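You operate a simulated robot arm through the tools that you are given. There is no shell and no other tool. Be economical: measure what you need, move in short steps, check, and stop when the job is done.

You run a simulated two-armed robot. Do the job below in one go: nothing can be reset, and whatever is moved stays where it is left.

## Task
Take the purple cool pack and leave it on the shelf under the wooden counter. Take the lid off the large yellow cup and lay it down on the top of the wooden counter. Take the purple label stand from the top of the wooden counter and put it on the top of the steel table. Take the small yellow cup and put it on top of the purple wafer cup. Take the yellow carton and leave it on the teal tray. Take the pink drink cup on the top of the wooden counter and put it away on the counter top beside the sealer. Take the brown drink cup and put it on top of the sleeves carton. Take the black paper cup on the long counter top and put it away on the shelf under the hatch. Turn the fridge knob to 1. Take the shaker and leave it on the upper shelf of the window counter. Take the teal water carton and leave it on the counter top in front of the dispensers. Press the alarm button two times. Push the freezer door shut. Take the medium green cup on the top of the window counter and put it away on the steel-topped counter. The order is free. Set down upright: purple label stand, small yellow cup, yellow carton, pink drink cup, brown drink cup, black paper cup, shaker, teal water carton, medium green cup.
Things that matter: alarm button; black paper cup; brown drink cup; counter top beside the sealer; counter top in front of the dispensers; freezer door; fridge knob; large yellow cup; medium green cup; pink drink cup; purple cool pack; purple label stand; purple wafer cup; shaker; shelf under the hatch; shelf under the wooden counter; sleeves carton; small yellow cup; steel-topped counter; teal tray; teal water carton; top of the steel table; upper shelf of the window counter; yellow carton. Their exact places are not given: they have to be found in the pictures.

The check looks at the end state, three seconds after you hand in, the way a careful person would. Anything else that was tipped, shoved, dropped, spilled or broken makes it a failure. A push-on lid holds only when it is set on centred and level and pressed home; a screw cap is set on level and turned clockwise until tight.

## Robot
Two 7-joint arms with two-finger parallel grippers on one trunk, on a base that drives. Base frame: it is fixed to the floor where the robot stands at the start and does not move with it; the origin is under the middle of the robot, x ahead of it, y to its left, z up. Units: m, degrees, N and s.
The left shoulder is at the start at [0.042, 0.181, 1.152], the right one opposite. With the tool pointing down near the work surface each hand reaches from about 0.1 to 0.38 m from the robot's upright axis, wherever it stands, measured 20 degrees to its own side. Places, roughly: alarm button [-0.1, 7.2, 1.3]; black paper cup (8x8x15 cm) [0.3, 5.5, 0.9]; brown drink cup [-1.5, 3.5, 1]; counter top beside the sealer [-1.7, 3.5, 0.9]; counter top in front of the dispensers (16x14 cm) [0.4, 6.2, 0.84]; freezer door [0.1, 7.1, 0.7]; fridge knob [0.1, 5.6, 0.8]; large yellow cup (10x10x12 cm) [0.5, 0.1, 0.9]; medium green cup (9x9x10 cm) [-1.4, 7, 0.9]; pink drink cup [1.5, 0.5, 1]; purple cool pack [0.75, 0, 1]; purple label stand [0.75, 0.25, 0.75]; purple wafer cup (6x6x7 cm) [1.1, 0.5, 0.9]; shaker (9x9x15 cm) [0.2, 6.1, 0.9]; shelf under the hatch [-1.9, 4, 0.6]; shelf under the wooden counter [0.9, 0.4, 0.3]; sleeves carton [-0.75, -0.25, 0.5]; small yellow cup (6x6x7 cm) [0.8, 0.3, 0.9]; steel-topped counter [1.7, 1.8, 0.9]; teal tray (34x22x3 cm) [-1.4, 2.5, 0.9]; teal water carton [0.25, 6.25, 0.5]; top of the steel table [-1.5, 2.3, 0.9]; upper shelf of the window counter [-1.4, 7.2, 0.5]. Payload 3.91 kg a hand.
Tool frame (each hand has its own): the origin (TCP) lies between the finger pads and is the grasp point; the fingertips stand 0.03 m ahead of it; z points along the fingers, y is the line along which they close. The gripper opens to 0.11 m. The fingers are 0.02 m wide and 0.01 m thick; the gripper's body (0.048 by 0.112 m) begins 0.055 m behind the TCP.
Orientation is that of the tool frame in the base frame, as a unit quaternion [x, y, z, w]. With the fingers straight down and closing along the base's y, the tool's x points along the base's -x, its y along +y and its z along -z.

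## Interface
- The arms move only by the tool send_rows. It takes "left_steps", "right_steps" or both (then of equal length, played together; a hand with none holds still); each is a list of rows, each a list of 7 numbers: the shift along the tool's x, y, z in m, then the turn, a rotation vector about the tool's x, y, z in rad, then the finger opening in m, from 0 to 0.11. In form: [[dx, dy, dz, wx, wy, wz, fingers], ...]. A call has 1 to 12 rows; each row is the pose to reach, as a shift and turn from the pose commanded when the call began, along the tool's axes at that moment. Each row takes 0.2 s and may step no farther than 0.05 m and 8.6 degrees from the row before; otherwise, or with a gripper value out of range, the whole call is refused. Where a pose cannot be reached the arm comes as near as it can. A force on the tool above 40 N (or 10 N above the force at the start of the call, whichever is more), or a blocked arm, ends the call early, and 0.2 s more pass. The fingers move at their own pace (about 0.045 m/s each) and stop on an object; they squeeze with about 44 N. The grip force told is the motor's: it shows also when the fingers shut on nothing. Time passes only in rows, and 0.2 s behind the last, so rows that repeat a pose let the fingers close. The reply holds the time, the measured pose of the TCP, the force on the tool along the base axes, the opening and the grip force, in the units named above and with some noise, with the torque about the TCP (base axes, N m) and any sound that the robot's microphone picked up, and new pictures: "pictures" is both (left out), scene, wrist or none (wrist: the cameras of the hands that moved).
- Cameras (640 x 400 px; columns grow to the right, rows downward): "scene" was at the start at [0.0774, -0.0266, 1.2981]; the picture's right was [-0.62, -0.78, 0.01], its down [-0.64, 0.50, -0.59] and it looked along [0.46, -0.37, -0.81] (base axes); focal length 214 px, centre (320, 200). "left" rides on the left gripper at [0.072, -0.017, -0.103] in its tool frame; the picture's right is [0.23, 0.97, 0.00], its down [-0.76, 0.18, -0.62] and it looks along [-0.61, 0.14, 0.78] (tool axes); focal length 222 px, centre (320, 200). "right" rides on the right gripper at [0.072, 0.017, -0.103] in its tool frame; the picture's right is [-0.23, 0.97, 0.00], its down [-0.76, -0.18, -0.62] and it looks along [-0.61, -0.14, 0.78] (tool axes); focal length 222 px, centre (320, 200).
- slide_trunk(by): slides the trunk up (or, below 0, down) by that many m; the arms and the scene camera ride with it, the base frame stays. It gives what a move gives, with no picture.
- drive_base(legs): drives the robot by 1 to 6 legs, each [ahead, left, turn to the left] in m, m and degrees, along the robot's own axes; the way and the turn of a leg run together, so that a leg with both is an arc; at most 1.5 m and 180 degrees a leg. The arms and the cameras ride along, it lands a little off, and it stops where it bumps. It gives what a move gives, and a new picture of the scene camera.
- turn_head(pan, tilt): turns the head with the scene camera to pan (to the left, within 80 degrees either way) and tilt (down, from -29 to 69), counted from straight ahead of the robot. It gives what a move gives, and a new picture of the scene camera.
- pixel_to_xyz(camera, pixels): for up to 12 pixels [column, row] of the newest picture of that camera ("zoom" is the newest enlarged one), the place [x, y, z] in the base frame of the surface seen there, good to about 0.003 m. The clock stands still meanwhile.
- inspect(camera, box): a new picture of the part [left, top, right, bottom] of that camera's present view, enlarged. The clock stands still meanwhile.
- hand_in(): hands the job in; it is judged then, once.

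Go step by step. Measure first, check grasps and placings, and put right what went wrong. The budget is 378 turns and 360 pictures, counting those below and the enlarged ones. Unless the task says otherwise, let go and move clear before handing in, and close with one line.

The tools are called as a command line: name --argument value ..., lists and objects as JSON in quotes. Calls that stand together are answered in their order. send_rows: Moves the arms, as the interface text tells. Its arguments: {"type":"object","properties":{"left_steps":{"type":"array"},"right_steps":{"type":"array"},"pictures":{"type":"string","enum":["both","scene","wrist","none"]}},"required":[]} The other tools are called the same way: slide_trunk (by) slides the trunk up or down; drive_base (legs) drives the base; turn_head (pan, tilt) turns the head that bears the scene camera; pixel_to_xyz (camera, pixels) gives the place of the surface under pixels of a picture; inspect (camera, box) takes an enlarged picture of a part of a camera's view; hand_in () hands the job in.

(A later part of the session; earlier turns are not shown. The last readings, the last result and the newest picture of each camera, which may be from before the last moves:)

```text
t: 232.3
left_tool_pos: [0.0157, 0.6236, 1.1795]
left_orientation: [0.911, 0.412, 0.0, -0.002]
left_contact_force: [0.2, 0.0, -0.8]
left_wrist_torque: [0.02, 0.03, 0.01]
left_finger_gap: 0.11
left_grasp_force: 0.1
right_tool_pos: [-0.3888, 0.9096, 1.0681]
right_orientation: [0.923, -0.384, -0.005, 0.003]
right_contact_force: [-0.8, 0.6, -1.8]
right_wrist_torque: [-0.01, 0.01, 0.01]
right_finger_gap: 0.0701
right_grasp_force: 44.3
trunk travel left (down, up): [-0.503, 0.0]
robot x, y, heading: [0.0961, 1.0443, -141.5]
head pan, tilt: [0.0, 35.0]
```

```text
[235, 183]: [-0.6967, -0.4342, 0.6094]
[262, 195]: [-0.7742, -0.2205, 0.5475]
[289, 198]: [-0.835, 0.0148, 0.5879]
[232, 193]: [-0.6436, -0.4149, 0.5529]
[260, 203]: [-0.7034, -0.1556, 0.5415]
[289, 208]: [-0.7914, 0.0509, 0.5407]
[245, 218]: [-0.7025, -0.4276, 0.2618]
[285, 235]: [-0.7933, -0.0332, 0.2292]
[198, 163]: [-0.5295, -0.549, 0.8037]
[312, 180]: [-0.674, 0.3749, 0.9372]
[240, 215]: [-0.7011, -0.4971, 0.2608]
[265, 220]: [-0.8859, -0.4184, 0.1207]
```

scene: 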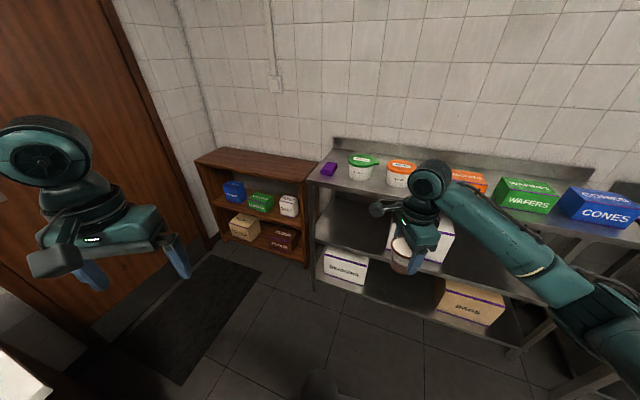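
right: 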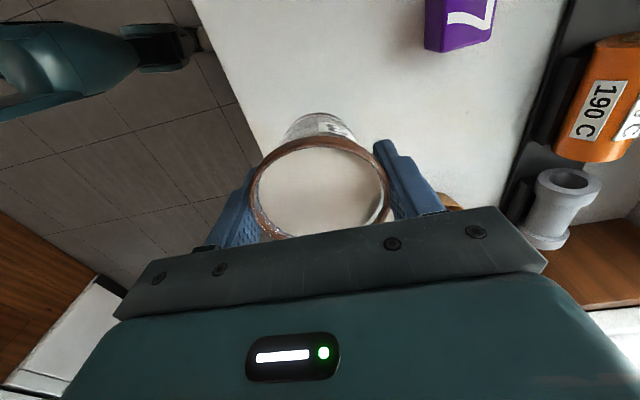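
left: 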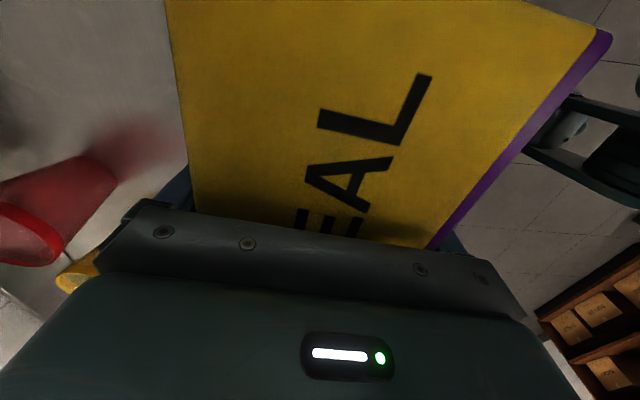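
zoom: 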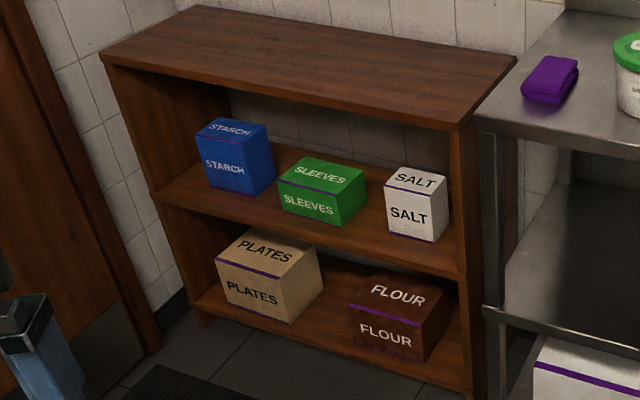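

The SLEEVES carton (green, top z≈0.547) sits on the middle shelf with ~0.23 m headroom, so I'll regrasp the cup from the front (on the unit's top). First tuck the right hand and drive to face the unit.

send_rows --right_steps '[[0, 0, -0.045, 0, 0, 0, 0.04], [0, -0.02, -0.085, 0, 0, 0, 0.04], [0, -0.06, -0.1, 0, 0, 0, 0.04], [0, -0.1, -0.1, 0, 0, 0, 0.04], [0, -0.14, -0.1, 0, 0, 0, 0.04]]' --pictures "none"

drive_base --legs '[[0, 0, -28.5], [0.28, 0, 0], [0, 0.93, 0]]'

```text
t: 233.5
left_tool_pos: [0.016, 0.6249, 1.1796]
left_orientation: [0.911, 0.412, 0.0, 0.0]
left_contact_force: [1.0, 0.6, 0.3]
left_wrist_torque: [0.01, -0.01, -0.01]
left_finger_gap: 0.11
left_grasp_force: 0.1
right_tool_pos: [-0.2894, 1.0121, 1.1674]
right_orientation: [0.923, -0.384, -0.006, 0.004]
right_contact_force: [-0.2, -0.4, -1.7]
right_wrist_torque: [-0.01, 0.02, -0.01]
right_finger_gap: 0.0703
right_grasp_force: 43.6
trunk travel left (down, up): [-0.503, 0.0]
robot x, y, heading: [0.0925, 1.0424, -141.3]
head pan, tilt: [0.0, 35.0]
```

```text
t: 241.4
left_tool_pos: [-0.2915, -0.2563, 1.1792]
left_orientation: [0.986, 0.17, 0.0, 0.0]
left_contact_force: [0.0, -0.8, -0.5]
left_wrist_torque: [0.02, 0.0, -0.02]
left_finger_gap: 0.11
left_grasp_force: 0.0
right_tool_pos: [-0.3729, 0.2316, 1.1664]
right_orientation: [0.797, -0.605, -0.004, 0.003]
right_contact_force: [-0.1, 0.3, -1.3]
right_wrist_torque: [0.01, -0.01, 0.01]
right_finger_gap: 0.0702
right_grasp_force: 43.9
trunk travel left (down, up): [-0.503, 0.0]
robot x, y, heading: [-0.0181, 0.07, -170.1]
head pan, tilt: [0.0, 35.0]
```

scene: 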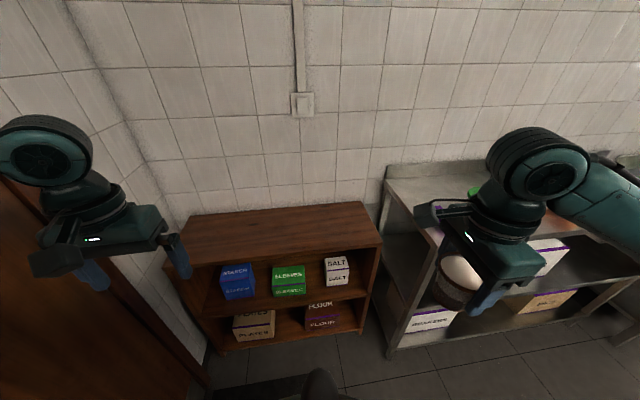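

pixel_to_xyz --camera "scene" --pixels '[[190, 262], [375, 243], [290, 252], [290, 262], [275, 268], [304, 266], [272, 281], [306, 279], [290, 288], [365, 205], [190, 220], [290, 298]]'

inspect --camera "scene" --box '[180, 200, 400, 350]'

```text
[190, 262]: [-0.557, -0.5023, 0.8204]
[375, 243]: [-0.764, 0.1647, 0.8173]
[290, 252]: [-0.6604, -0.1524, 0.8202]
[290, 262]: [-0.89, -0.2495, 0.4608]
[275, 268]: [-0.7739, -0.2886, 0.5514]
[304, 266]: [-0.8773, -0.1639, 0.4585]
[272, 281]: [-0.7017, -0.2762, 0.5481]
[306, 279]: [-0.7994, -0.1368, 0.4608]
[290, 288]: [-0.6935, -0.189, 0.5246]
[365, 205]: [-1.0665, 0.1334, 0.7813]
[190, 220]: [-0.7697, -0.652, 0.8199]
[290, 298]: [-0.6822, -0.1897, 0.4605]
```

```text
2.67 times, centred on (290, 275) of scene
```

zoom: 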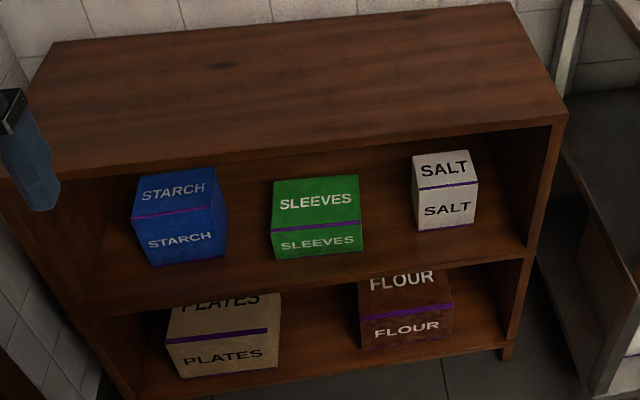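

Unit: front plane n≈-0.676, top z 0.82, carton centre ≈(-0.747,-0.208). Raise the left hand, square up and drive closer.

send_rows --left_steps '[[0, 0, -0.04, 0, 0, 0, 0.11], [0, 0, -0.08, 0, 0, 0, 0.11], [0, 0, -0.12, 0, 0, 0, 0.11]]' --pictures "none"

drive_base --legs '[[0, 0, 7], [0.29, 0, 0]]'

```text
t: 242.2
left_tool_pos: [-0.2899, -0.2577, 1.2981]
left_orientation: [0.986, 0.168, 0.0, 0.0]
left_contact_force: [0.1, 0.4, 0.1]
left_wrist_torque: [-0.02, 0.03, 0.02]
left_finger_gap: 0.1098
left_grasp_force: 0.1
right_tool_pos: [-0.3701, 0.2299, 1.1673]
right_orientation: [0.796, -0.605, -0.006, 0.0]
right_contact_force: [0.1, 0.1, -1.8]
right_wrist_torque: [0.02, 0.03, 0.02]
right_finger_gap: 0.0705
right_grasp_force: 43.9
trunk travel left (down, up): [-0.503, 0.0]
robot x, y, heading: [-0.0171, 0.069, -170.6]
head pan, tilt: [0.0, 35.0]
```

```text
t: 244.8
left_tool_pos: [-0.5278, -0.3713, 1.2976]
left_orientation: [0.974, 0.227, -0.001, -0.001]
left_contact_force: [0.1, -0.1, -0.6]
left_wrist_torque: [-0.03, -0.01, -0.03]
left_finger_gap: 0.11
left_grasp_force: 0.0
right_tool_pos: [-0.6632, 0.1036, 1.1671]
right_orientation: [0.832, -0.555, -0.006, 0.002]
right_contact_force: [-0.1, 0.8, -1.9]
right_wrist_torque: [0.01, -0.01, 0.03]
right_finger_gap: 0.0703
right_grasp_force: 44.2
trunk travel left (down, up): [-0.503, 0.0]
robot x, y, heading: [-0.2936, -0.0153, -163.4]
head pan, tilt: [0.0, 35.0]
```

scene: 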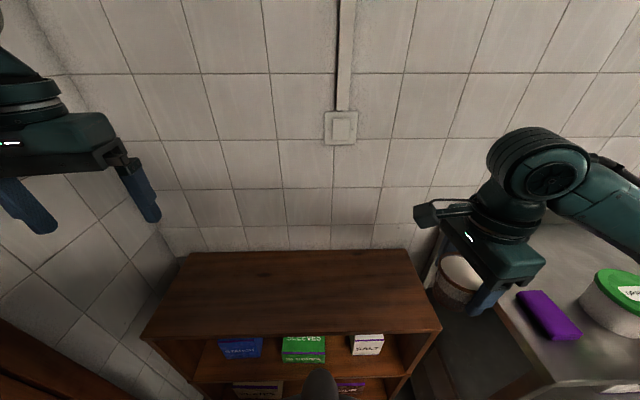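

Set the cup down on the unit's top near its front edge: move over (-0.712,-0.189) and lower.

send_rows --right_steps '[[0.036, 0.022, 0.02, 0, 0, 0, 0.04], [0.072, 0.045, 0.04, 0, 0, 0, 0.04], [0.108, 0.067, 0.06, 0, 0, 0, 0.04], [0.144, 0.09, 0.08, 0, 0, 0, 0.04], [0.18, 0.112, 0.1, 0, 0, 0, 0.04], [0.216, 0.135, 0.12, 0, 0, 0, 0.04], [0.2516, 0.157, 0.14, 0, 0, 0, 0.04], [0.2516, 0.157, 0.19, 0, 0, 0, 0.04], [0.2516, 0.157, 0.24, 0, 0, 0, 0.04], [0.2516, 0.157, 0.27, 0, 0, 0, 0.04]]' --pictures "scene"

```text
t: 247.0
left_tool_pos: [-0.5278, -0.3712, 1.2981]
left_orientation: [0.974, 0.228, -0.001, -0.001]
left_contact_force: [0.1, -0.6, 0.6]
left_wrist_torque: [0.02, 0.02, 0.01]
left_finger_gap: 0.1098
left_grasp_force: 0.1
right_tool_pos: [-0.7162, -0.1867, 0.8961]
right_orientation: [0.831, -0.556, -0.005, 0.002]
right_contact_force: [-0.8, -0.2, -1.3]
right_wrist_torque: [0.0, -0.01, 0.05]
right_finger_gap: 0.07
right_grasp_force: 44.6
trunk travel left (down, up): [-0.503, 0.0]
robot x, y, heading: [-0.2937, -0.0143, -163.3]
head pan, tilt: [0.0, 35.0]
```

scene: 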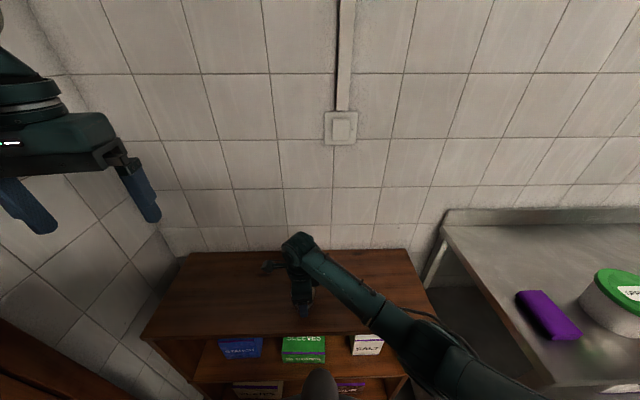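

Lower until contact, release and rise.

send_rows --right_steps '[[0, 0, 0.012, 0, 0, 0, 0.04], [0, 0, 0.018, 0, 0, 0, 0.04], [0, 0, 0.022, 0, 0, 0, 0.04], [0, 0, 0.025, 0, 0, 0, 0.04]]' --pictures "none"

```text
t: 248.0
left_tool_pos: [-0.5249, -0.3693, 1.2987]
left_orientation: [0.974, 0.227, -0.001, 0.0]
left_contact_force: [0.3, -0.1, 0.6]
left_wrist_torque: [-0.04, 0.02, 0.02]
left_finger_gap: 0.1098
left_grasp_force: 0.1
right_tool_pos: [-0.7156, -0.1881, 0.8753]
right_orientation: [0.831, -0.555, -0.007, 0.005]
right_contact_force: [3.6, 8.0, 26.0]
right_wrist_torque: [0.5, 0.2, -0.1]
right_finger_gap: 0.0703
right_grasp_force: 43.6
trunk travel left (down, up): [-0.503, 0.0]
robot x, y, heading: [-0.2963, -0.0135, -163.4]
head pan, tilt: [0.0, 35.0]
```

Contact. Release, rise, and unwind the yaw toward a forward-pointing grasp.

send_rows --right_steps '[[0, 0, -0.002, 0, 0, 0, 0.09], [0, 0, -0.002, 0, 0, 0, 0.09], [0, 0, -0.045, 0, 0, 0, 0.09], [0, 0, -0.09, 0, 0, 0, 0.09], [0, 0, -0.13, 0, 0, -0.14, 0.09], [0, -0.02, -0.15, 0, 0, -0.28, 0.09], [0, -0.04, -0.17, 0, 0, -0.42, 0.09], [0, -0.06, -0.19, 0, 0, -0.56, 0.09], [0, -0.08, -0.2, 0, 0, -0.7, 0.09], [0, -0.1, -0.2, 0, 0, -0.84, 0.09], [0, -0.11, -0.2, 0, 0, -0.98, 0.09], [0, -0.12, -0.2, 0, 0, -1.12, 0.09]]' --pictures "scene"

```text
t: 250.6
left_tool_pos: [-0.5257, -0.3701, 1.2986]
left_orientation: [0.974, 0.227, 0.0, 0.0]
left_contact_force: [0.1, 0.3, 0.4]
left_wrist_torque: [-0.05, 0.03, -0.02]
left_finger_gap: 0.1102
left_grasp_force: 0.0
right_tool_pos: [-0.6012, -0.1431, 1.0709]
right_orientation: [1.0, -0.027, -0.006, 0.0]
right_contact_force: [0.2, 0.0, -0.2]
right_wrist_torque: [-0.02, 0.0, 0.01]
right_finger_gap: 0.09
right_grasp_force: 0.0
trunk travel left (down, up): [-0.503, 0.0]
robot x, y, heading: [-0.2952, -0.0128, -163.5]
head pan, tilt: [0.0, 35.0]
```

scene: 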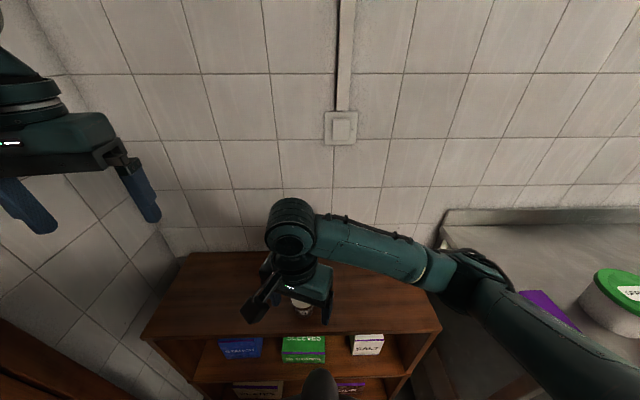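

Now yaw and pitch the right hand to point forward 30° down, lowering in front of the cup.

send_rows --right_steps '[[0, 0, 0.03, 0, 0, -0.123, 0.09], [0, 0, 0.06, 0, 0, -0.245, 0.09], [0, 0, 0.09, 0, 0, -0.368, 0.09], [0, 0, 0.12, 0, 0, -0.49, 0.09], [0, 0, 0.12, -0.0319, -0.1274, -0.4894, 0.09], [0, 0, 0.12, -0.0636, -0.2546, -0.4873, 0.09], [0, 0, 0.12, -0.0955, -0.3821, -0.4838, 0.09], [0, 0, 0.12, -0.1275, -0.5094, -0.4788, 0.09], [0, 0, 0.12, -0.1593, -0.6368, -0.4725, 0.09], [0, 0, 0.12, -0.191, -0.7639, -0.4648, 0.09], [0, 0, 0.12, -0.2229, -0.8914, -0.4555, 0.09], [0, 0, 0.12, -0.2564, -1.0253, -0.4442, 0.09]]'

```text
t: 253.2
left_tool_pos: [-0.5273, -0.3709, 1.2974]
left_orientation: [0.974, 0.228, 0.001, 0.0]
left_contact_force: [-0.4, -0.3, -0.3]
left_wrist_torque: [-0.01, 0.0, 0.01]
left_finger_gap: 0.11
left_grasp_force: 0.2
right_tool_pos: [-0.6029, -0.1419, 0.9518]
right_orientation: [0.843, 0.187, -0.494, 0.105]
right_contact_force: [0.0, -0.2, -0.1]
right_wrist_torque: [0.03, 0.01, -0.03]
right_finger_gap: 0.0901
right_grasp_force: 0.0
trunk travel left (down, up): [-0.503, 0.0]
robot x, y, heading: [-0.2939, -0.0118, -163.6]
head pan, tilt: [0.0, 35.0]
```

scene: 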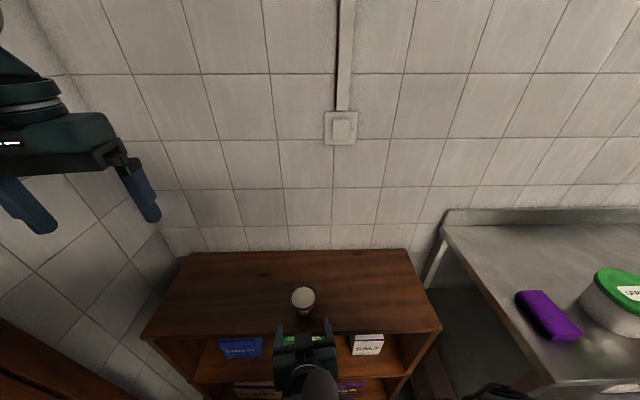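
right: 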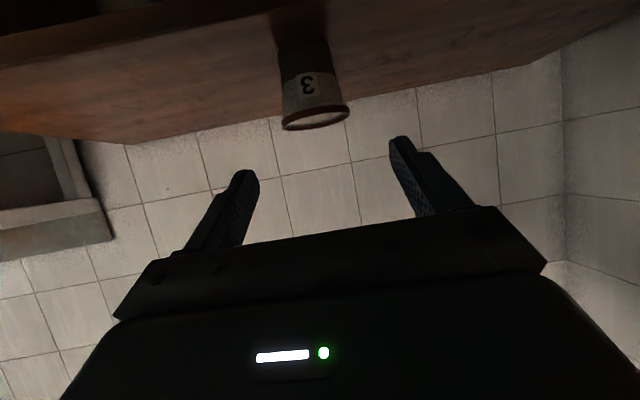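

Pre-grasp reached. Advance along the tool onto the cup body.

send_rows --right_steps '[[0.0267, -0.005, 0.02, 0, 0, 0, 0.09], [0.0267, -0.005, 0.06, 0, 0, 0, 0.09], [0.0267, -0.005, 0.1, 0, 0, 0, 0.09], [0.0267, -0.005, 0.13, 0, 0, 0, 0.09], [0.0267, -0.005, 0.1447, 0, 0, 0, 0.09]]'

inspect --camera "scene" --box '[240, 260, 360, 360]'

```text
t: 254.4
left_tool_pos: [-0.5271, -0.3701, 1.2971]
left_orientation: [0.974, 0.228, 0.0, -0.001]
left_contact_force: [0.4, 0.8, 0.3]
left_wrist_torque: [0.0, 0.01, -0.01]
left_finger_gap: 0.1101
left_grasp_force: 0.1
right_tool_pos: [-0.709, -0.1818, 0.8548]
right_orientation: [0.843, 0.189, -0.492, 0.104]
right_contact_force: [0.7, 0.3, 0.7]
right_wrist_torque: [0.01, 0.0, 0.0]
right_finger_gap: 0.0901
right_grasp_force: 0.1
trunk travel left (down, up): [-0.503, 0.0]
robot x, y, heading: [-0.2937, -0.0129, -163.6]
head pan, tilt: [0.0, 35.0]
```

scene: 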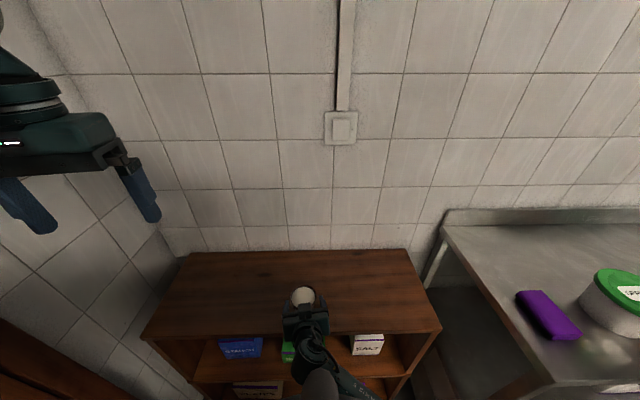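
right: 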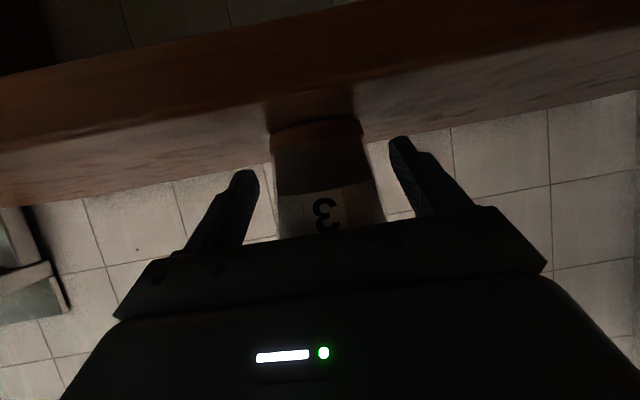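

```text
4.00 times, centred on (300, 310) of scene
```

zoom: 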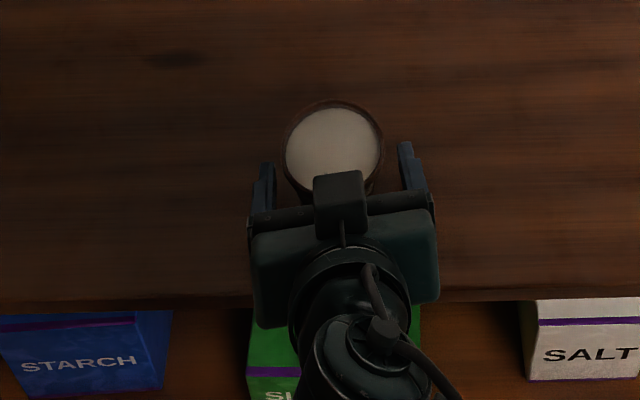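

Cup is centred between the fingers. Close, lift slightly.

send_rows --right_steps '[[0, 0, 0, 0, 0, 0, 0.04], [0, 0, 0, 0, 0, 0, 0.04], [0, 0, 0, 0, 0, 0, 0.04], [-0.026, 0, -0.015, 0, 0, 0, 0.04], [-0.052, 0, -0.03, 0, 0, 0, 0.04], [-0.052, 0, -0.07, 0, 0, 0, 0.04], [-0.052, 0, -0.11, 0, 0, 0, 0.04], [-0.052, 0, -0.15, 0, 0, 0, 0.04]]'

```text
t: 255.9
left_tool_pos: [-0.5274, -0.3702, 1.2974]
left_orientation: [0.974, 0.228, 0.0, -0.001]
left_contact_force: [-0.2, 0.1, 0.7]
left_wrist_torque: [0.01, 0.0, 0.0]
left_finger_gap: 0.1102
left_grasp_force: 0.0
right_tool_pos: [-0.7475, -0.1445, 0.9915]
right_orientation: [0.784, 0.207, -0.582, 0.053]
right_contact_force: [0.1, -0.5, -1.0]
right_wrist_torque: [0.04, -0.02, 0.01]
right_finger_gap: 0.0631
right_grasp_force: 44.0
trunk travel left (down, up): [-0.503, 0.0]
robot x, y, heading: [-0.2992, -0.0157, -163.3]
head pan, tilt: [0.0, 35.0]
stopped in row 7 (right hand): the arm was blocked; the commanded pose is now the measured one
```

scene: 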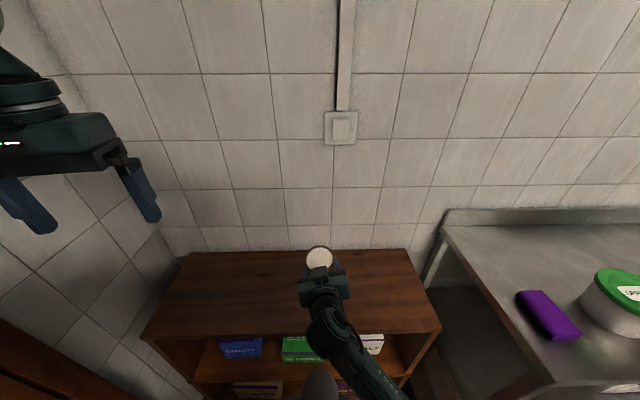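
right: 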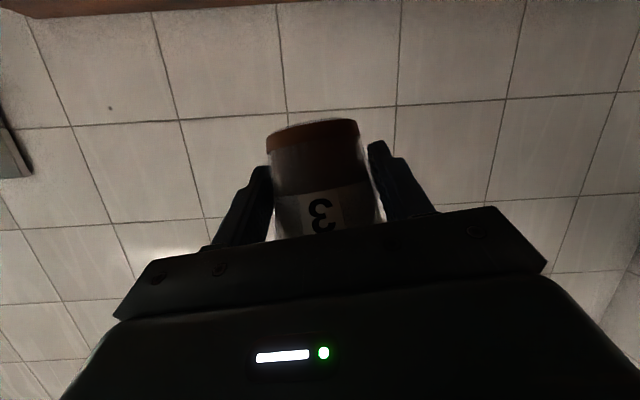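

The grip holds (0.063) but the arm ran into itself when pulling in. I back the base off instead, then level the cup while extending.

drive_base --legs '[[-0.3, 0, 0]]'

send_rows --right_steps '[[0, 0, 0.02, -0.045, 0.09, 0.06, 0.04], [0, 0, 0.04, -0.09, 0.187, 0.1217, 0.04], [0.03, 0, 0.05, -0.09, 0.187, 0.1217, 0.04], [0.03, 0, 0.05, -0.09, 0.187, 0.1217, 0.04]]'

```text
t: 257.9
left_tool_pos: [-0.2448, -0.2885, 1.2967]
left_orientation: [0.973, 0.23, 0.0, 0.0]
left_contact_force: [0.8, -0.6, -0.3]
left_wrist_torque: [0.03, 0.01, -0.01]
left_finger_gap: 0.1099
left_grasp_force: 0.1
right_tool_pos: [-0.4657, -0.0624, 0.9931]
right_orientation: [0.784, 0.209, -0.583, 0.054]
right_contact_force: [0.7, -1.1, -0.7]
right_wrist_torque: [0.02, -0.02, 0.0]
right_finger_gap: 0.0635
right_grasp_force: 44.1
trunk travel left (down, up): [-0.503, 0.0]
robot x, y, heading: [-0.012, 0.07, -163.3]
head pan, tilt: [0.0, 35.0]
```

scene: 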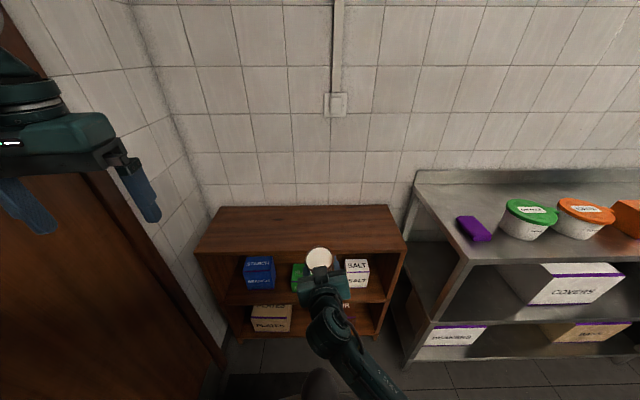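

```text
t: 258.9
left_tool_pos: [-0.2463, -0.2881, 1.2972]
left_orientation: [0.973, 0.229, 0.0, -0.001]
left_contact_force: [0.2, -0.3, -0.2]
left_wrist_torque: [0.03, -0.01, 0.01]
left_finger_gap: 0.11
left_grasp_force: 0.0
right_tool_pos: [-0.5215, -0.0568, 0.9515]
right_orientation: [0.836, 0.196, -0.505, 0.084]
right_contact_force: [-0.8, 0.7, -1.8]
right_wrist_torque: [0.01, 0.02, 0.0]
right_finger_gap: 0.0632
right_grasp_force: 43.7
trunk travel left (down, up): [-0.503, 0.0]
robot x, y, heading: [-0.0159, 0.0717, -163.3]
head pan, tilt: [0.0, 35.0]
```

scene: 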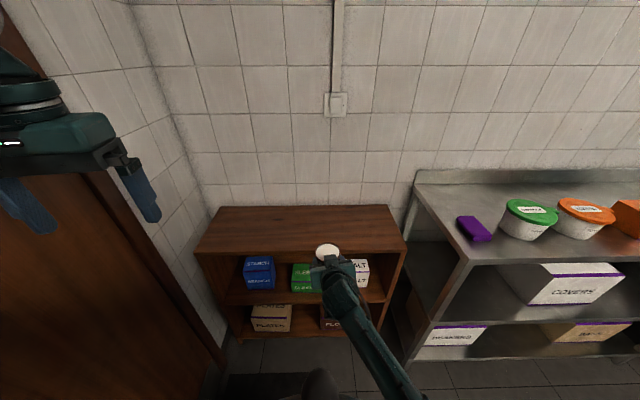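
right: 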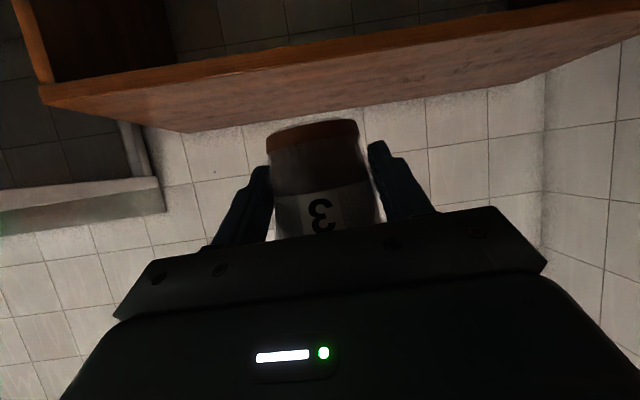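

Cup nearly level. Lower the trunk so it's just above carton-top height, outside the shelf, aligned with the carton.

slide_trunk --by -0.335

drive_base --legs '[[0, 0.07, 0], [0.13, 0, 0]]'

turn_head --pan 0 --tilt 32

```text
t: 262.4
left_tool_pos: [-0.2464, -0.288, 1.0076]
left_orientation: [0.973, 0.229, 0.0, -0.001]
left_contact_force: [-0.4, 0.4, 0.0]
left_wrist_torque: [0.03, 0.06, 0.0]
left_finger_gap: 0.1098
left_grasp_force: 0.0
right_tool_pos: [-0.523, -0.0569, 0.6623]
right_orientation: [0.836, 0.193, -0.506, 0.084]
right_contact_force: [0.4, 0.4, -1.1]
right_wrist_torque: [0.03, -0.03, -0.02]
right_finger_gap: 0.063
right_grasp_force: 44.4
trunk travel left (down, up): [-0.203, 0.3]
robot x, y, heading: [-0.0147, 0.0695, -163.0]
head pan, tilt: [0.0, 35.0]
stopped: the arm was blocked; the commanded pose is now the measured one
```

```text
t: 263.5
left_tool_pos: [-0.2446, -0.2975, 1.017]
left_orientation: [0.974, 0.225, -0.001, 0.029]
left_contact_force: [1.1, 0.1, -1.2]
left_wrist_torque: [-0.01, 0.0, -0.04]
left_finger_gap: 0.1105
left_grasp_force: 0.0
right_tool_pos: [-0.5171, -0.0751, 0.6585]
right_orientation: [0.839, 0.185, -0.504, 0.092]
right_contact_force: [-0.6, 0.3, -1.4]
right_wrist_torque: [0.01, -0.01, -0.02]
right_finger_gap: 0.0632
right_grasp_force: 44.1
trunk travel left (down, up): [-0.203, 0.3]
robot x, y, heading: [-0.0044, 0.0397, -163.7]
head pan, tilt: [0.0, 35.0]
stopped in leg 1: the robot was blocked; the commanded pose is now the measured one
```

scene: 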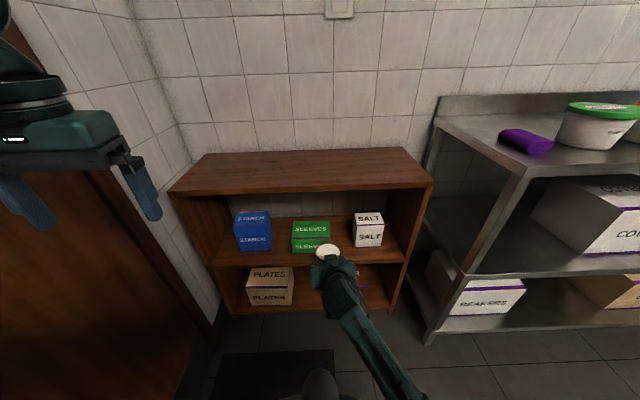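

```text
t: 264.1
left_tool_pos: [-0.2432, -0.2983, 1.0168]
left_orientation: [0.974, 0.227, 0.0, 0.028]
left_contact_force: [0.2, 0.2, -0.3]
left_wrist_torque: [0.0, 0.02, -0.02]
left_finger_gap: 0.11
left_grasp_force: 0.0
right_tool_pos: [-0.5168, -0.0782, 0.6604]
right_orientation: [0.838, 0.184, -0.505, 0.095]
right_contact_force: [-0.6, 0.1, -1.8]
right_wrist_torque: [-0.02, -0.01, -0.03]
right_finger_gap: 0.063
right_grasp_force: 43.6
trunk travel left (down, up): [-0.203, 0.3]
robot x, y, heading: [-0.0017, 0.0407, -163.5]
head pan, tilt: [0.0, 32.0]
```

scene: 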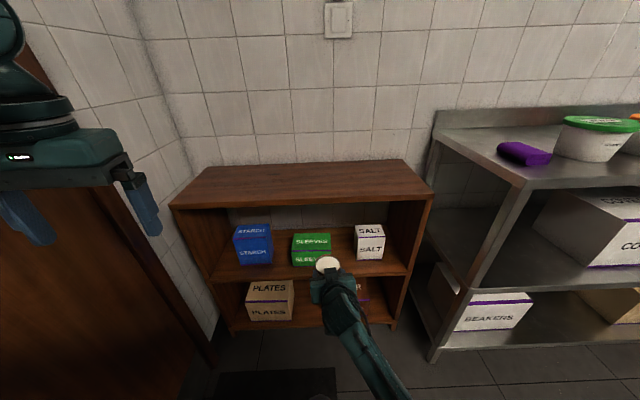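

Blocked – probably an elbow near the counter end/wall. Go ahead 0.1 (staying clear of the unit), then lower the remaining trunk travel.

drive_base --legs '[[0.1, 0, 0]]'

slide_trunk --by -0.05

```text
t: 265.2
left_tool_pos: [-0.332, -0.3277, 1.0222]
left_orientation: [0.974, 0.225, -0.008, 0.031]
left_contact_force: [-0.6, 0.1, -0.1]
left_wrist_torque: [0.01, 0.0, 0.02]
left_finger_gap: 0.1099
left_grasp_force: 0.1
right_tool_pos: [-0.6096, -0.1084, 0.6683]
right_orientation: [0.834, 0.185, -0.511, 0.095]
right_contact_force: [-0.2, 0.1, -1.3]
right_wrist_torque: [-0.01, -0.02, 0.02]
right_finger_gap: 0.0629
right_grasp_force: 43.8
trunk travel left (down, up): [-0.203, 0.3]
robot x, y, heading: [-0.1022, 0.0081, -163.4]
head pan, tilt: [0.0, 32.0]
```

scene: 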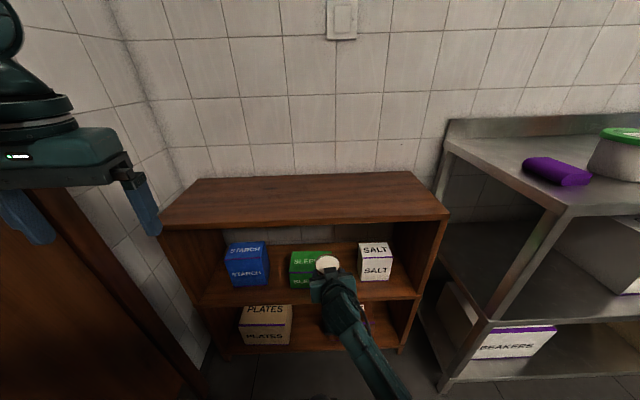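

```text
t: 266.4
left_tool_pos: [-0.3395, -0.3313, 1.0158]
left_orientation: [0.974, 0.224, -0.004, 0.038]
left_contact_force: [-0.6, 0.9, 0.2]
left_wrist_torque: [-0.03, 0.03, 0.04]
left_finger_gap: 0.11
left_grasp_force: 0.1
right_tool_pos: [-0.6148, -0.1093, 0.6596]
right_orientation: [0.838, 0.186, -0.506, 0.088]
right_contact_force: [0.2, -0.5, -2.4]
right_wrist_torque: [0.04, 0.0, -0.01]
right_finger_gap: 0.0632
right_grasp_force: 44.1
trunk travel left (down, up): [-0.202, 0.301]
robot x, y, heading: [-0.0997, 0.0128, -163.6]
head pan, tilt: [0.0, 32.0]
stopped: the arm was blocked; the commanded pose is now the measured one
```

The left elbow seems to be touching the wall; no need for the trunk, the right arm itself can go lower. Lower and align the right hand outside the shelf.

send_rows --right_steps '[[0.017, 0.017, 0.011, 0, 0.006, 0.012, 0.04], [0.034, 0.035, 0.022, 0, 0.012, 0.024, 0.04], [0.0498, 0.0522, 0.0332, 0, 0.018, 0.035, 0.04], [0.0498, 0.0522, 0.0332, 0, 0.018, 0.035, 0.04]]' --pictures "scene"

inspect --camera "scene" --box '[220, 210, 400, 330]'

```text
t: 267.1
left_tool_pos: [-0.3374, -0.3329, 1.0145]
left_orientation: [0.974, 0.223, -0.004, 0.045]
left_contact_force: [-0.3, 0.8, 0.4]
left_wrist_torque: [0.02, 0.01, -0.02]
left_finger_gap: 0.1103
left_grasp_force: 0.1
right_tool_pos: [-0.6551, -0.0851, 0.6019]
right_orientation: [0.819, 0.206, -0.535, 0.015]
right_contact_force: [0.2, -0.7, -0.6]
right_wrist_torque: [0.02, -0.04, -0.01]
right_finger_gap: 0.0629
right_grasp_force: 43.6
trunk travel left (down, up): [-0.202, 0.301]
robot x, y, heading: [-0.1012, 0.0057, -163.7]
head pan, tilt: [0.0, 32.0]
stopped in row 3 (right hand): the arm was blocked; the commanded pose is now the measured one
```

scene: 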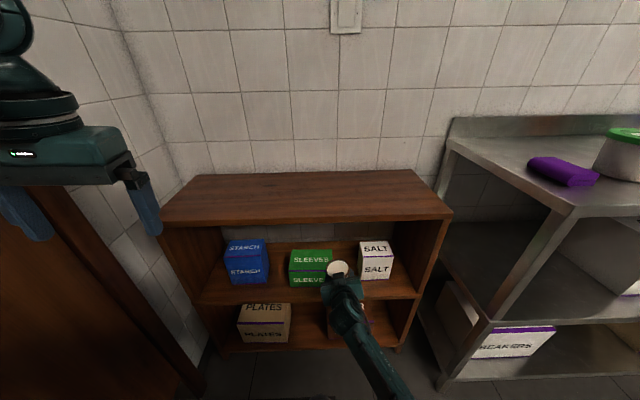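

```text
3.33 times, centred on (310, 270) of scene
```

zoom: 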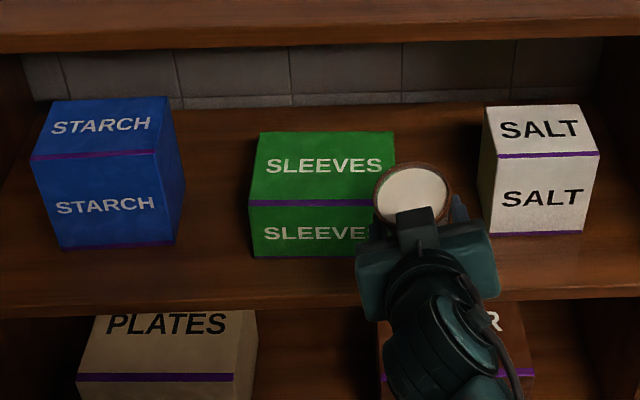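

Right arm is blocked moving inward. Bring the left hand inward/up (away from the wall) so the base can shift left instead.

send_rows --left_steps '[[0.005, -0.032, -0.024, 0, 0, 0, 0.11], [0.01, -0.063, -0.048, 0, 0, 0, 0.11], [0.015, -0.095, -0.072, 0, 0, 0, 0.11], [0.02, -0.126, -0.096, 0, 0, 0, 0.11], [0.026, -0.158, -0.12, 0, 0, 0, 0.11]]' --pictures "none"

turn_head --pan 55 --tilt 30

```text
t: 268.3
left_tool_pos: [-0.3679, -0.2084, 1.115]
left_orientation: [0.974, 0.226, -0.004, 0.033]
left_contact_force: [0.6, 0.2, -0.5]
left_wrist_torque: [0.02, 0.0, 0.02]
left_finger_gap: 0.11
left_grasp_force: 0.2
left hand out of reach, approached as far as the arm can: row 5
right_tool_pos: [-0.6536, -0.0929, 0.6054]
right_orientation: [0.818, 0.209, -0.536, 0.011]
right_contact_force: [0.5, -1.1, -1.4]
right_wrist_torque: [0.0, -0.02, 0.0]
right_finger_gap: 0.0629
right_grasp_force: 44.1
trunk travel left (down, up): [-0.202, 0.301]
robot x, y, heading: [-0.0984, 0.0078, -163.4]
head pan, tilt: [0.0, 32.0]
```

```text
t: 269.6
left_tool_pos: [-0.3689, -0.2088, 1.1137]
left_orientation: [0.974, 0.224, -0.002, 0.033]
left_contact_force: [0.4, 0.2, -0.5]
left_wrist_torque: [-0.02, -0.01, 0.01]
left_finger_gap: 0.1101
left_grasp_force: 0.1
right_tool_pos: [-0.6541, -0.0944, 0.6061]
right_orientation: [0.818, 0.209, -0.537, 0.011]
right_contact_force: [-0.4, 0.6, -1.4]
right_wrist_torque: [0.02, 0.0, -0.02]
right_finger_gap: 0.0628
right_grasp_force: 44.3
trunk travel left (down, up): [-0.202, 0.301]
robot x, y, heading: [-0.1, 0.0051, -163.3]
head pan, tilt: [55.0, 30.0]
```

scene: 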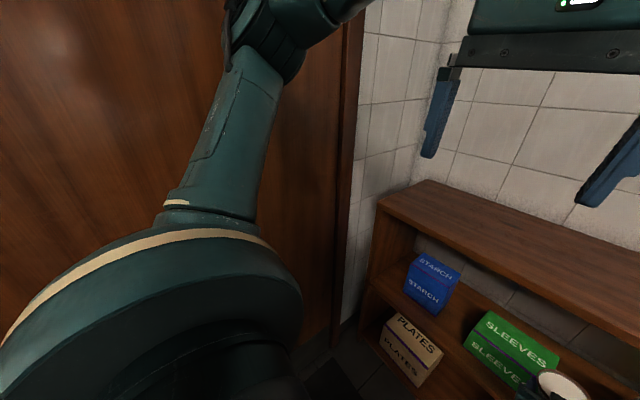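

turn_head --pan -60 --tilt 45

```text
t: 271.5
left_tool_pos: [-0.3694, -0.2084, 1.1137]
left_orientation: [0.974, 0.223, -0.002, 0.033]
left_contact_force: [0.3, 0.3, 0.7]
left_wrist_torque: [0.0, 0.0, 0.01]
left_finger_gap: 0.1102
left_grasp_force: 0.1
right_tool_pos: [-0.6544, -0.0939, 0.6078]
right_orientation: [0.818, 0.208, -0.536, 0.011]
right_contact_force: [0.4, 0.7, -0.9]
right_wrist_torque: [0.05, 0.02, -0.02]
right_finger_gap: 0.0627
right_grasp_force: 43.9
trunk travel left (down, up): [-0.202, 0.301]
robot x, y, heading: [-0.099, 0.0073, -163.6]
head pan, tilt: [-60.0, 45.0]
```

scene: 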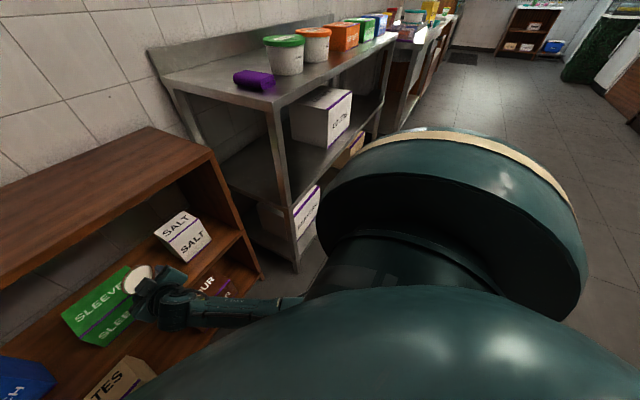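

The right forearm is pressed along the torso. Rotate the base left 8° (swinging the hand left) after backing 8 cm, then level the cup with the arm more extended.

drive_base --legs '[[-0.1, 0, 0], [0, 0, 8]]'

send_rows --right_steps '[[0.0, 0, 0.03, 0, 0, 0.06, 0.04], [0.0, 0, 0.06, 0, 0, 0.12, 0.04], [-0.01, 0, 0.09, 0, 0.01, 0.18, 0.04], [-0.02, 0, 0.1, 0, 0.02, 0.22, 0.04], [-0.02, 0, 0.1, 0, 0.02, 0.22, 0.04]]' --pictures "none"

```text
t: 273.3
left_tool_pos: [-0.2392, -0.2153, 1.1139]
left_orientation: [0.956, 0.292, -0.001, 0.034]
left_contact_force: [0.2, 0.2, -0.2]
left_wrist_torque: [-0.02, 0.02, 0.02]
left_finger_gap: 0.1101
left_grasp_force: 0.0
right_tool_pos: [-0.5377, -0.1446, 0.6083]
right_orientation: [0.8, 0.265, -0.535, 0.05]
right_contact_force: [-0.3, -0.4, -1.8]
right_wrist_torque: [0.02, 0.0, -0.01]
right_finger_gap: 0.0629
right_grasp_force: 43.7
trunk travel left (down, up): [-0.202, 0.301]
robot x, y, heading: [-0.0047, 0.0405, -155.5]
head pan, tilt: [-60.0, 45.0]
```

scene: 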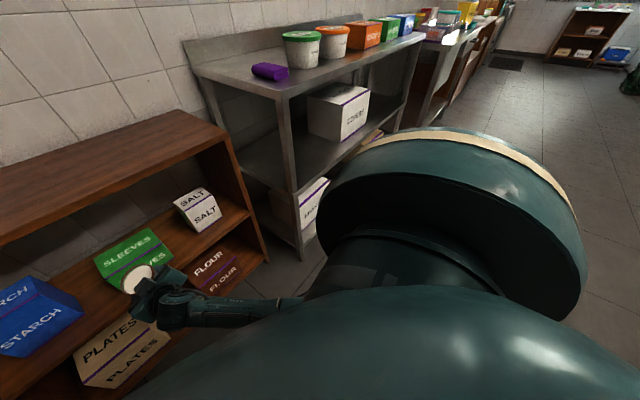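

```text
t: 274.5
left_tool_pos: [-0.2397, -0.2156, 1.1093]
left_orientation: [0.955, 0.293, 0.0, 0.033]
left_contact_force: [0.6, -0.7, -0.6]
left_wrist_torque: [0.0, -0.02, -0.01]
left_finger_gap: 0.11
left_grasp_force: 0.0
right_tool_pos: [-0.6274, -0.1868, 0.5769]
right_orientation: [0.83, 0.176, -0.518, 0.106]
right_contact_force: [1.0, 0.8, -1.5]
right_wrist_torque: [0.01, -0.01, -0.01]
right_finger_gap: 0.0628
right_grasp_force: 43.8
trunk travel left (down, up): [-0.202, 0.301]
robot x, y, heading: [-0.004, 0.0368, -155.5]
head pan, tilt: [-60.0, 45.0]
```

Cup level in roll now; raise 3 cm, fix 3° of pitch, then check the pre-position visually.

send_rows --right_steps '[[-0.0135, 0, -0.0066, 0, 0.026, 0, 0.04], [-0.027, 0, -0.0132, 0, 0.052, 0, 0.04], [-0.027, 0, -0.0132, 0, 0.052, 0, 0.04]]' --pictures "none"

drive_base --legs '[[0.1105, -0.034, 0]]'

turn_head --pan -5 --tilt 38

inspect --camera "scene" --box '[220, 150, 420, 310]'

```text
t: 275.3
left_tool_pos: [-0.2392, -0.215, 1.1091]
left_orientation: [0.956, 0.293, 0.0, 0.032]
left_contact_force: [0.0, 0.5, 0.1]
left_wrist_torque: [0.0, -0.03, -0.02]
left_finger_gap: 0.1099
left_grasp_force: 0.2
right_tool_pos: [-0.6264, -0.188, 0.6086]
right_orientation: [0.843, 0.179, -0.497, 0.102]
right_contact_force: [-0.5, 0.2, -1.5]
right_wrist_torque: [-0.01, -0.04, -0.03]
right_finger_gap: 0.0631
right_grasp_force: 44.2
trunk travel left (down, up): [-0.202, 0.301]
robot x, y, heading: [-0.004, 0.0331, -155.5]
head pan, tilt: [-60.0, 45.0]
```

```text
t: 276.5
left_tool_pos: [-0.3524, -0.2311, 1.1083]
left_orientation: [0.956, 0.292, 0.0, 0.034]
left_contact_force: [-1.0, -0.5, 1.0]
left_wrist_torque: [-0.03, -0.02, -0.01]
left_finger_gap: 0.11
left_grasp_force: 0.0
right_tool_pos: [-0.7407, -0.2019, 0.6083]
right_orientation: [0.843, 0.179, -0.496, 0.101]
right_contact_force: [0.4, -0.3, -1.2]
right_wrist_torque: [-0.01, 0.0, -0.02]
right_finger_gap: 0.0628
right_grasp_force: 43.6
trunk travel left (down, up): [-0.202, 0.301]
robot x, y, heading: [-0.1154, 0.0232, -155.5]
head pan, tilt: [-60.0, 45.0]
```

scene: 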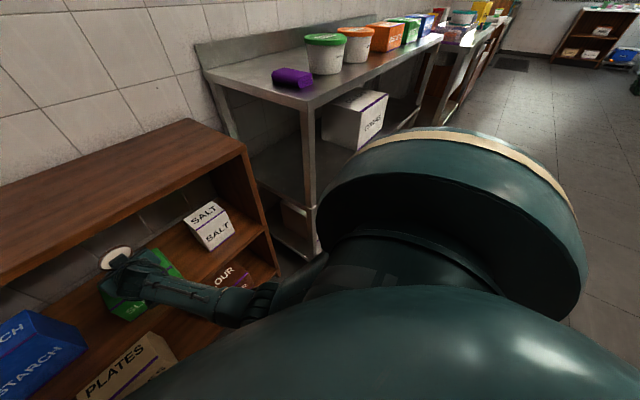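

```text
t: 277.7
left_tool_pos: [-0.3529, -0.2298, 1.1091]
left_orientation: [0.956, 0.292, 0.0, 0.033]
left_contact_force: [1.1, -0.8, 0.1]
left_wrist_torque: [0.0, -0.02, 0.0]
left_finger_gap: 0.1099
left_grasp_force: 0.0
right_tool_pos: [-0.7405, -0.2013, 0.6087]
right_orientation: [0.843, 0.179, -0.497, 0.101]
right_contact_force: [0.3, 0.1, -1.9]
right_wrist_torque: [0.0, 0.01, 0.01]
right_finger_gap: 0.0629
right_grasp_force: 44.0
trunk travel left (down, up): [-0.202, 0.301]
robot x, y, heading: [-0.1169, 0.0205, -155.6]
head pan, tilt: [-5.0, 38.0]
```

scene: 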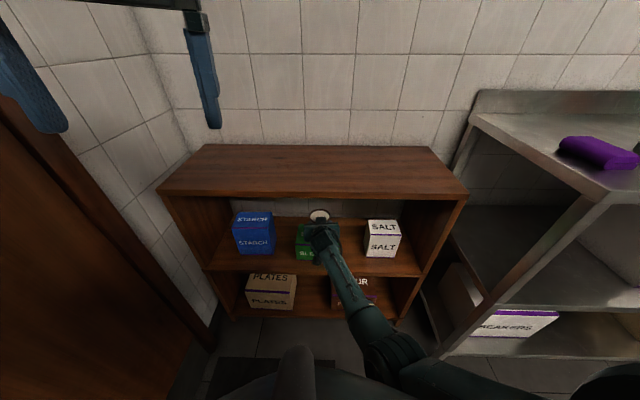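

```text
2.50 times, centred on (320, 230) of scene
```

zoom: 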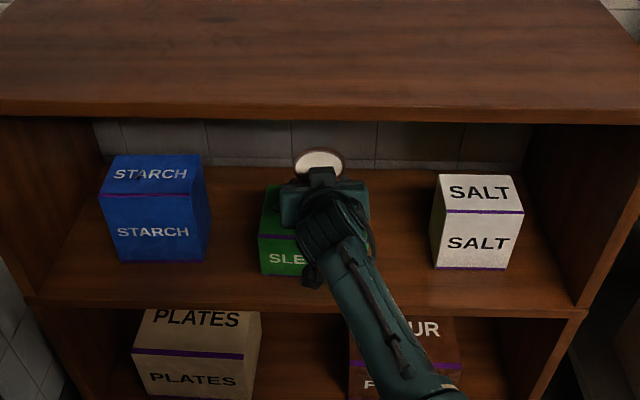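

Cup is over the carton's middle. Lower it until contact.

send_rows --right_steps '[[0.0087, 0, 0.0048, 0, 0, 0, 0.04], [0.0175, 0, 0.0097, 0, 0, 0, 0.04], [0.021, 0, 0.0116, 0, 0, 0, 0.04], [0.0236, 0, 0.0131, 0, 0, 0, 0.04]]' --pictures "none"

```text
t: 278.7
left_tool_pos: [-0.3506, -0.2295, 1.1091]
left_orientation: [0.956, 0.291, 0.0, 0.033]
left_contact_force: [0.3, 0.2, -0.1]
left_wrist_torque: [0.01, 0.02, 0.0]
left_finger_gap: 0.1101
left_grasp_force: 0.0
right_tool_pos: [-0.7403, -0.2017, 0.5835]
right_orientation: [0.842, 0.179, -0.498, 0.102]
right_contact_force: [1.3, 0.8, 6.5]
right_wrist_torque: [-0.06, -0.23, 0.0]
right_finger_gap: 0.0627
right_grasp_force: 44.0
trunk travel left (down, up): [-0.202, 0.301]
robot x, y, heading: [-0.12, 0.0181, -155.4]
head pan, tilt: [-5.0, 38.0]
```

Contact as predicted. Open, then withdraw by driving the base straight back.

send_rows --right_steps '[[-0.001, 0, 0, 0, 0, 0, 0.07], [-0.001, 0, 0, 0, 0, 0, 0.085], [-0.001, 0, 0, 0, 0, 0, 0.1], [-0.001, 0, 0, 0, 0, 0, 0.1]]' --pictures "none"

drive_base --legs '[[-0.15, 0, 0]]'

inspect --camera "scene" --box '[220, 150, 420, 310]'

```text
t: 279.7
left_tool_pos: [-0.3524, -0.23, 1.1093]
left_orientation: [0.956, 0.291, 0.0, 0.033]
left_contact_force: [-1.0, 0.0, -0.6]
left_wrist_torque: [0.04, -0.01, 0.0]
left_finger_gap: 0.11
left_grasp_force: 0.0
right_tool_pos: [-0.7405, -0.2015, 0.5827]
right_orientation: [0.844, 0.178, -0.496, 0.1]
right_contact_force: [-0.5, -0.2, 0.0]
right_wrist_torque: [0.0, 0.0, -0.02]
right_finger_gap: 0.1
right_grasp_force: 0.2
trunk travel left (down, up): [-0.202, 0.301]
robot x, y, heading: [-0.1171, 0.024, -155.5]
head pan, tilt: [-5.0, 38.0]
```

```text
t: 281.1
left_tool_pos: [-0.2162, -0.1684, 1.1085]
left_orientation: [0.956, 0.292, 0.0, 0.033]
left_contact_force: [-0.6, 0.7, -0.3]
left_wrist_torque: [-0.04, 0.0, -0.02]
left_finger_gap: 0.11
left_grasp_force: 0.0
right_tool_pos: [-0.6044, -0.1392, 0.5817]
right_orientation: [0.843, 0.18, -0.497, 0.102]
right_contact_force: [0.6, 0.3, 1.3]
right_wrist_torque: [0.0, 0.0, -0.01]
right_finger_gap: 0.1002
right_grasp_force: 0.0
trunk travel left (down, up): [-0.202, 0.301]
robot x, y, heading: [0.0159, 0.0831, -155.5]
head pan, tilt: [-5.0, 38.0]
```

scene: 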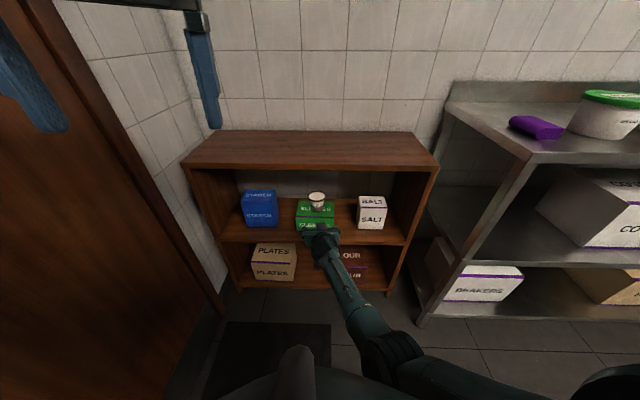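

```text
2.50 times, centred on (320, 230) of scene
```

zoom: 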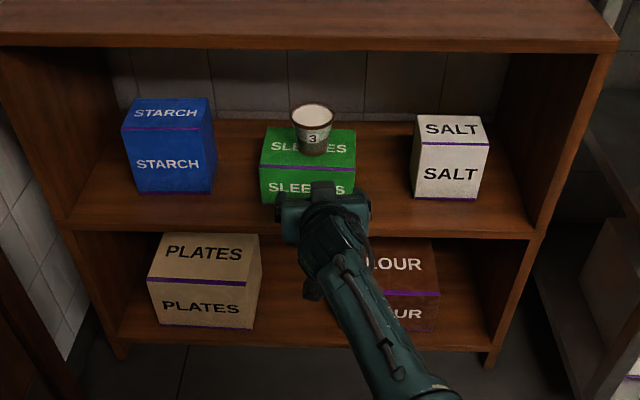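

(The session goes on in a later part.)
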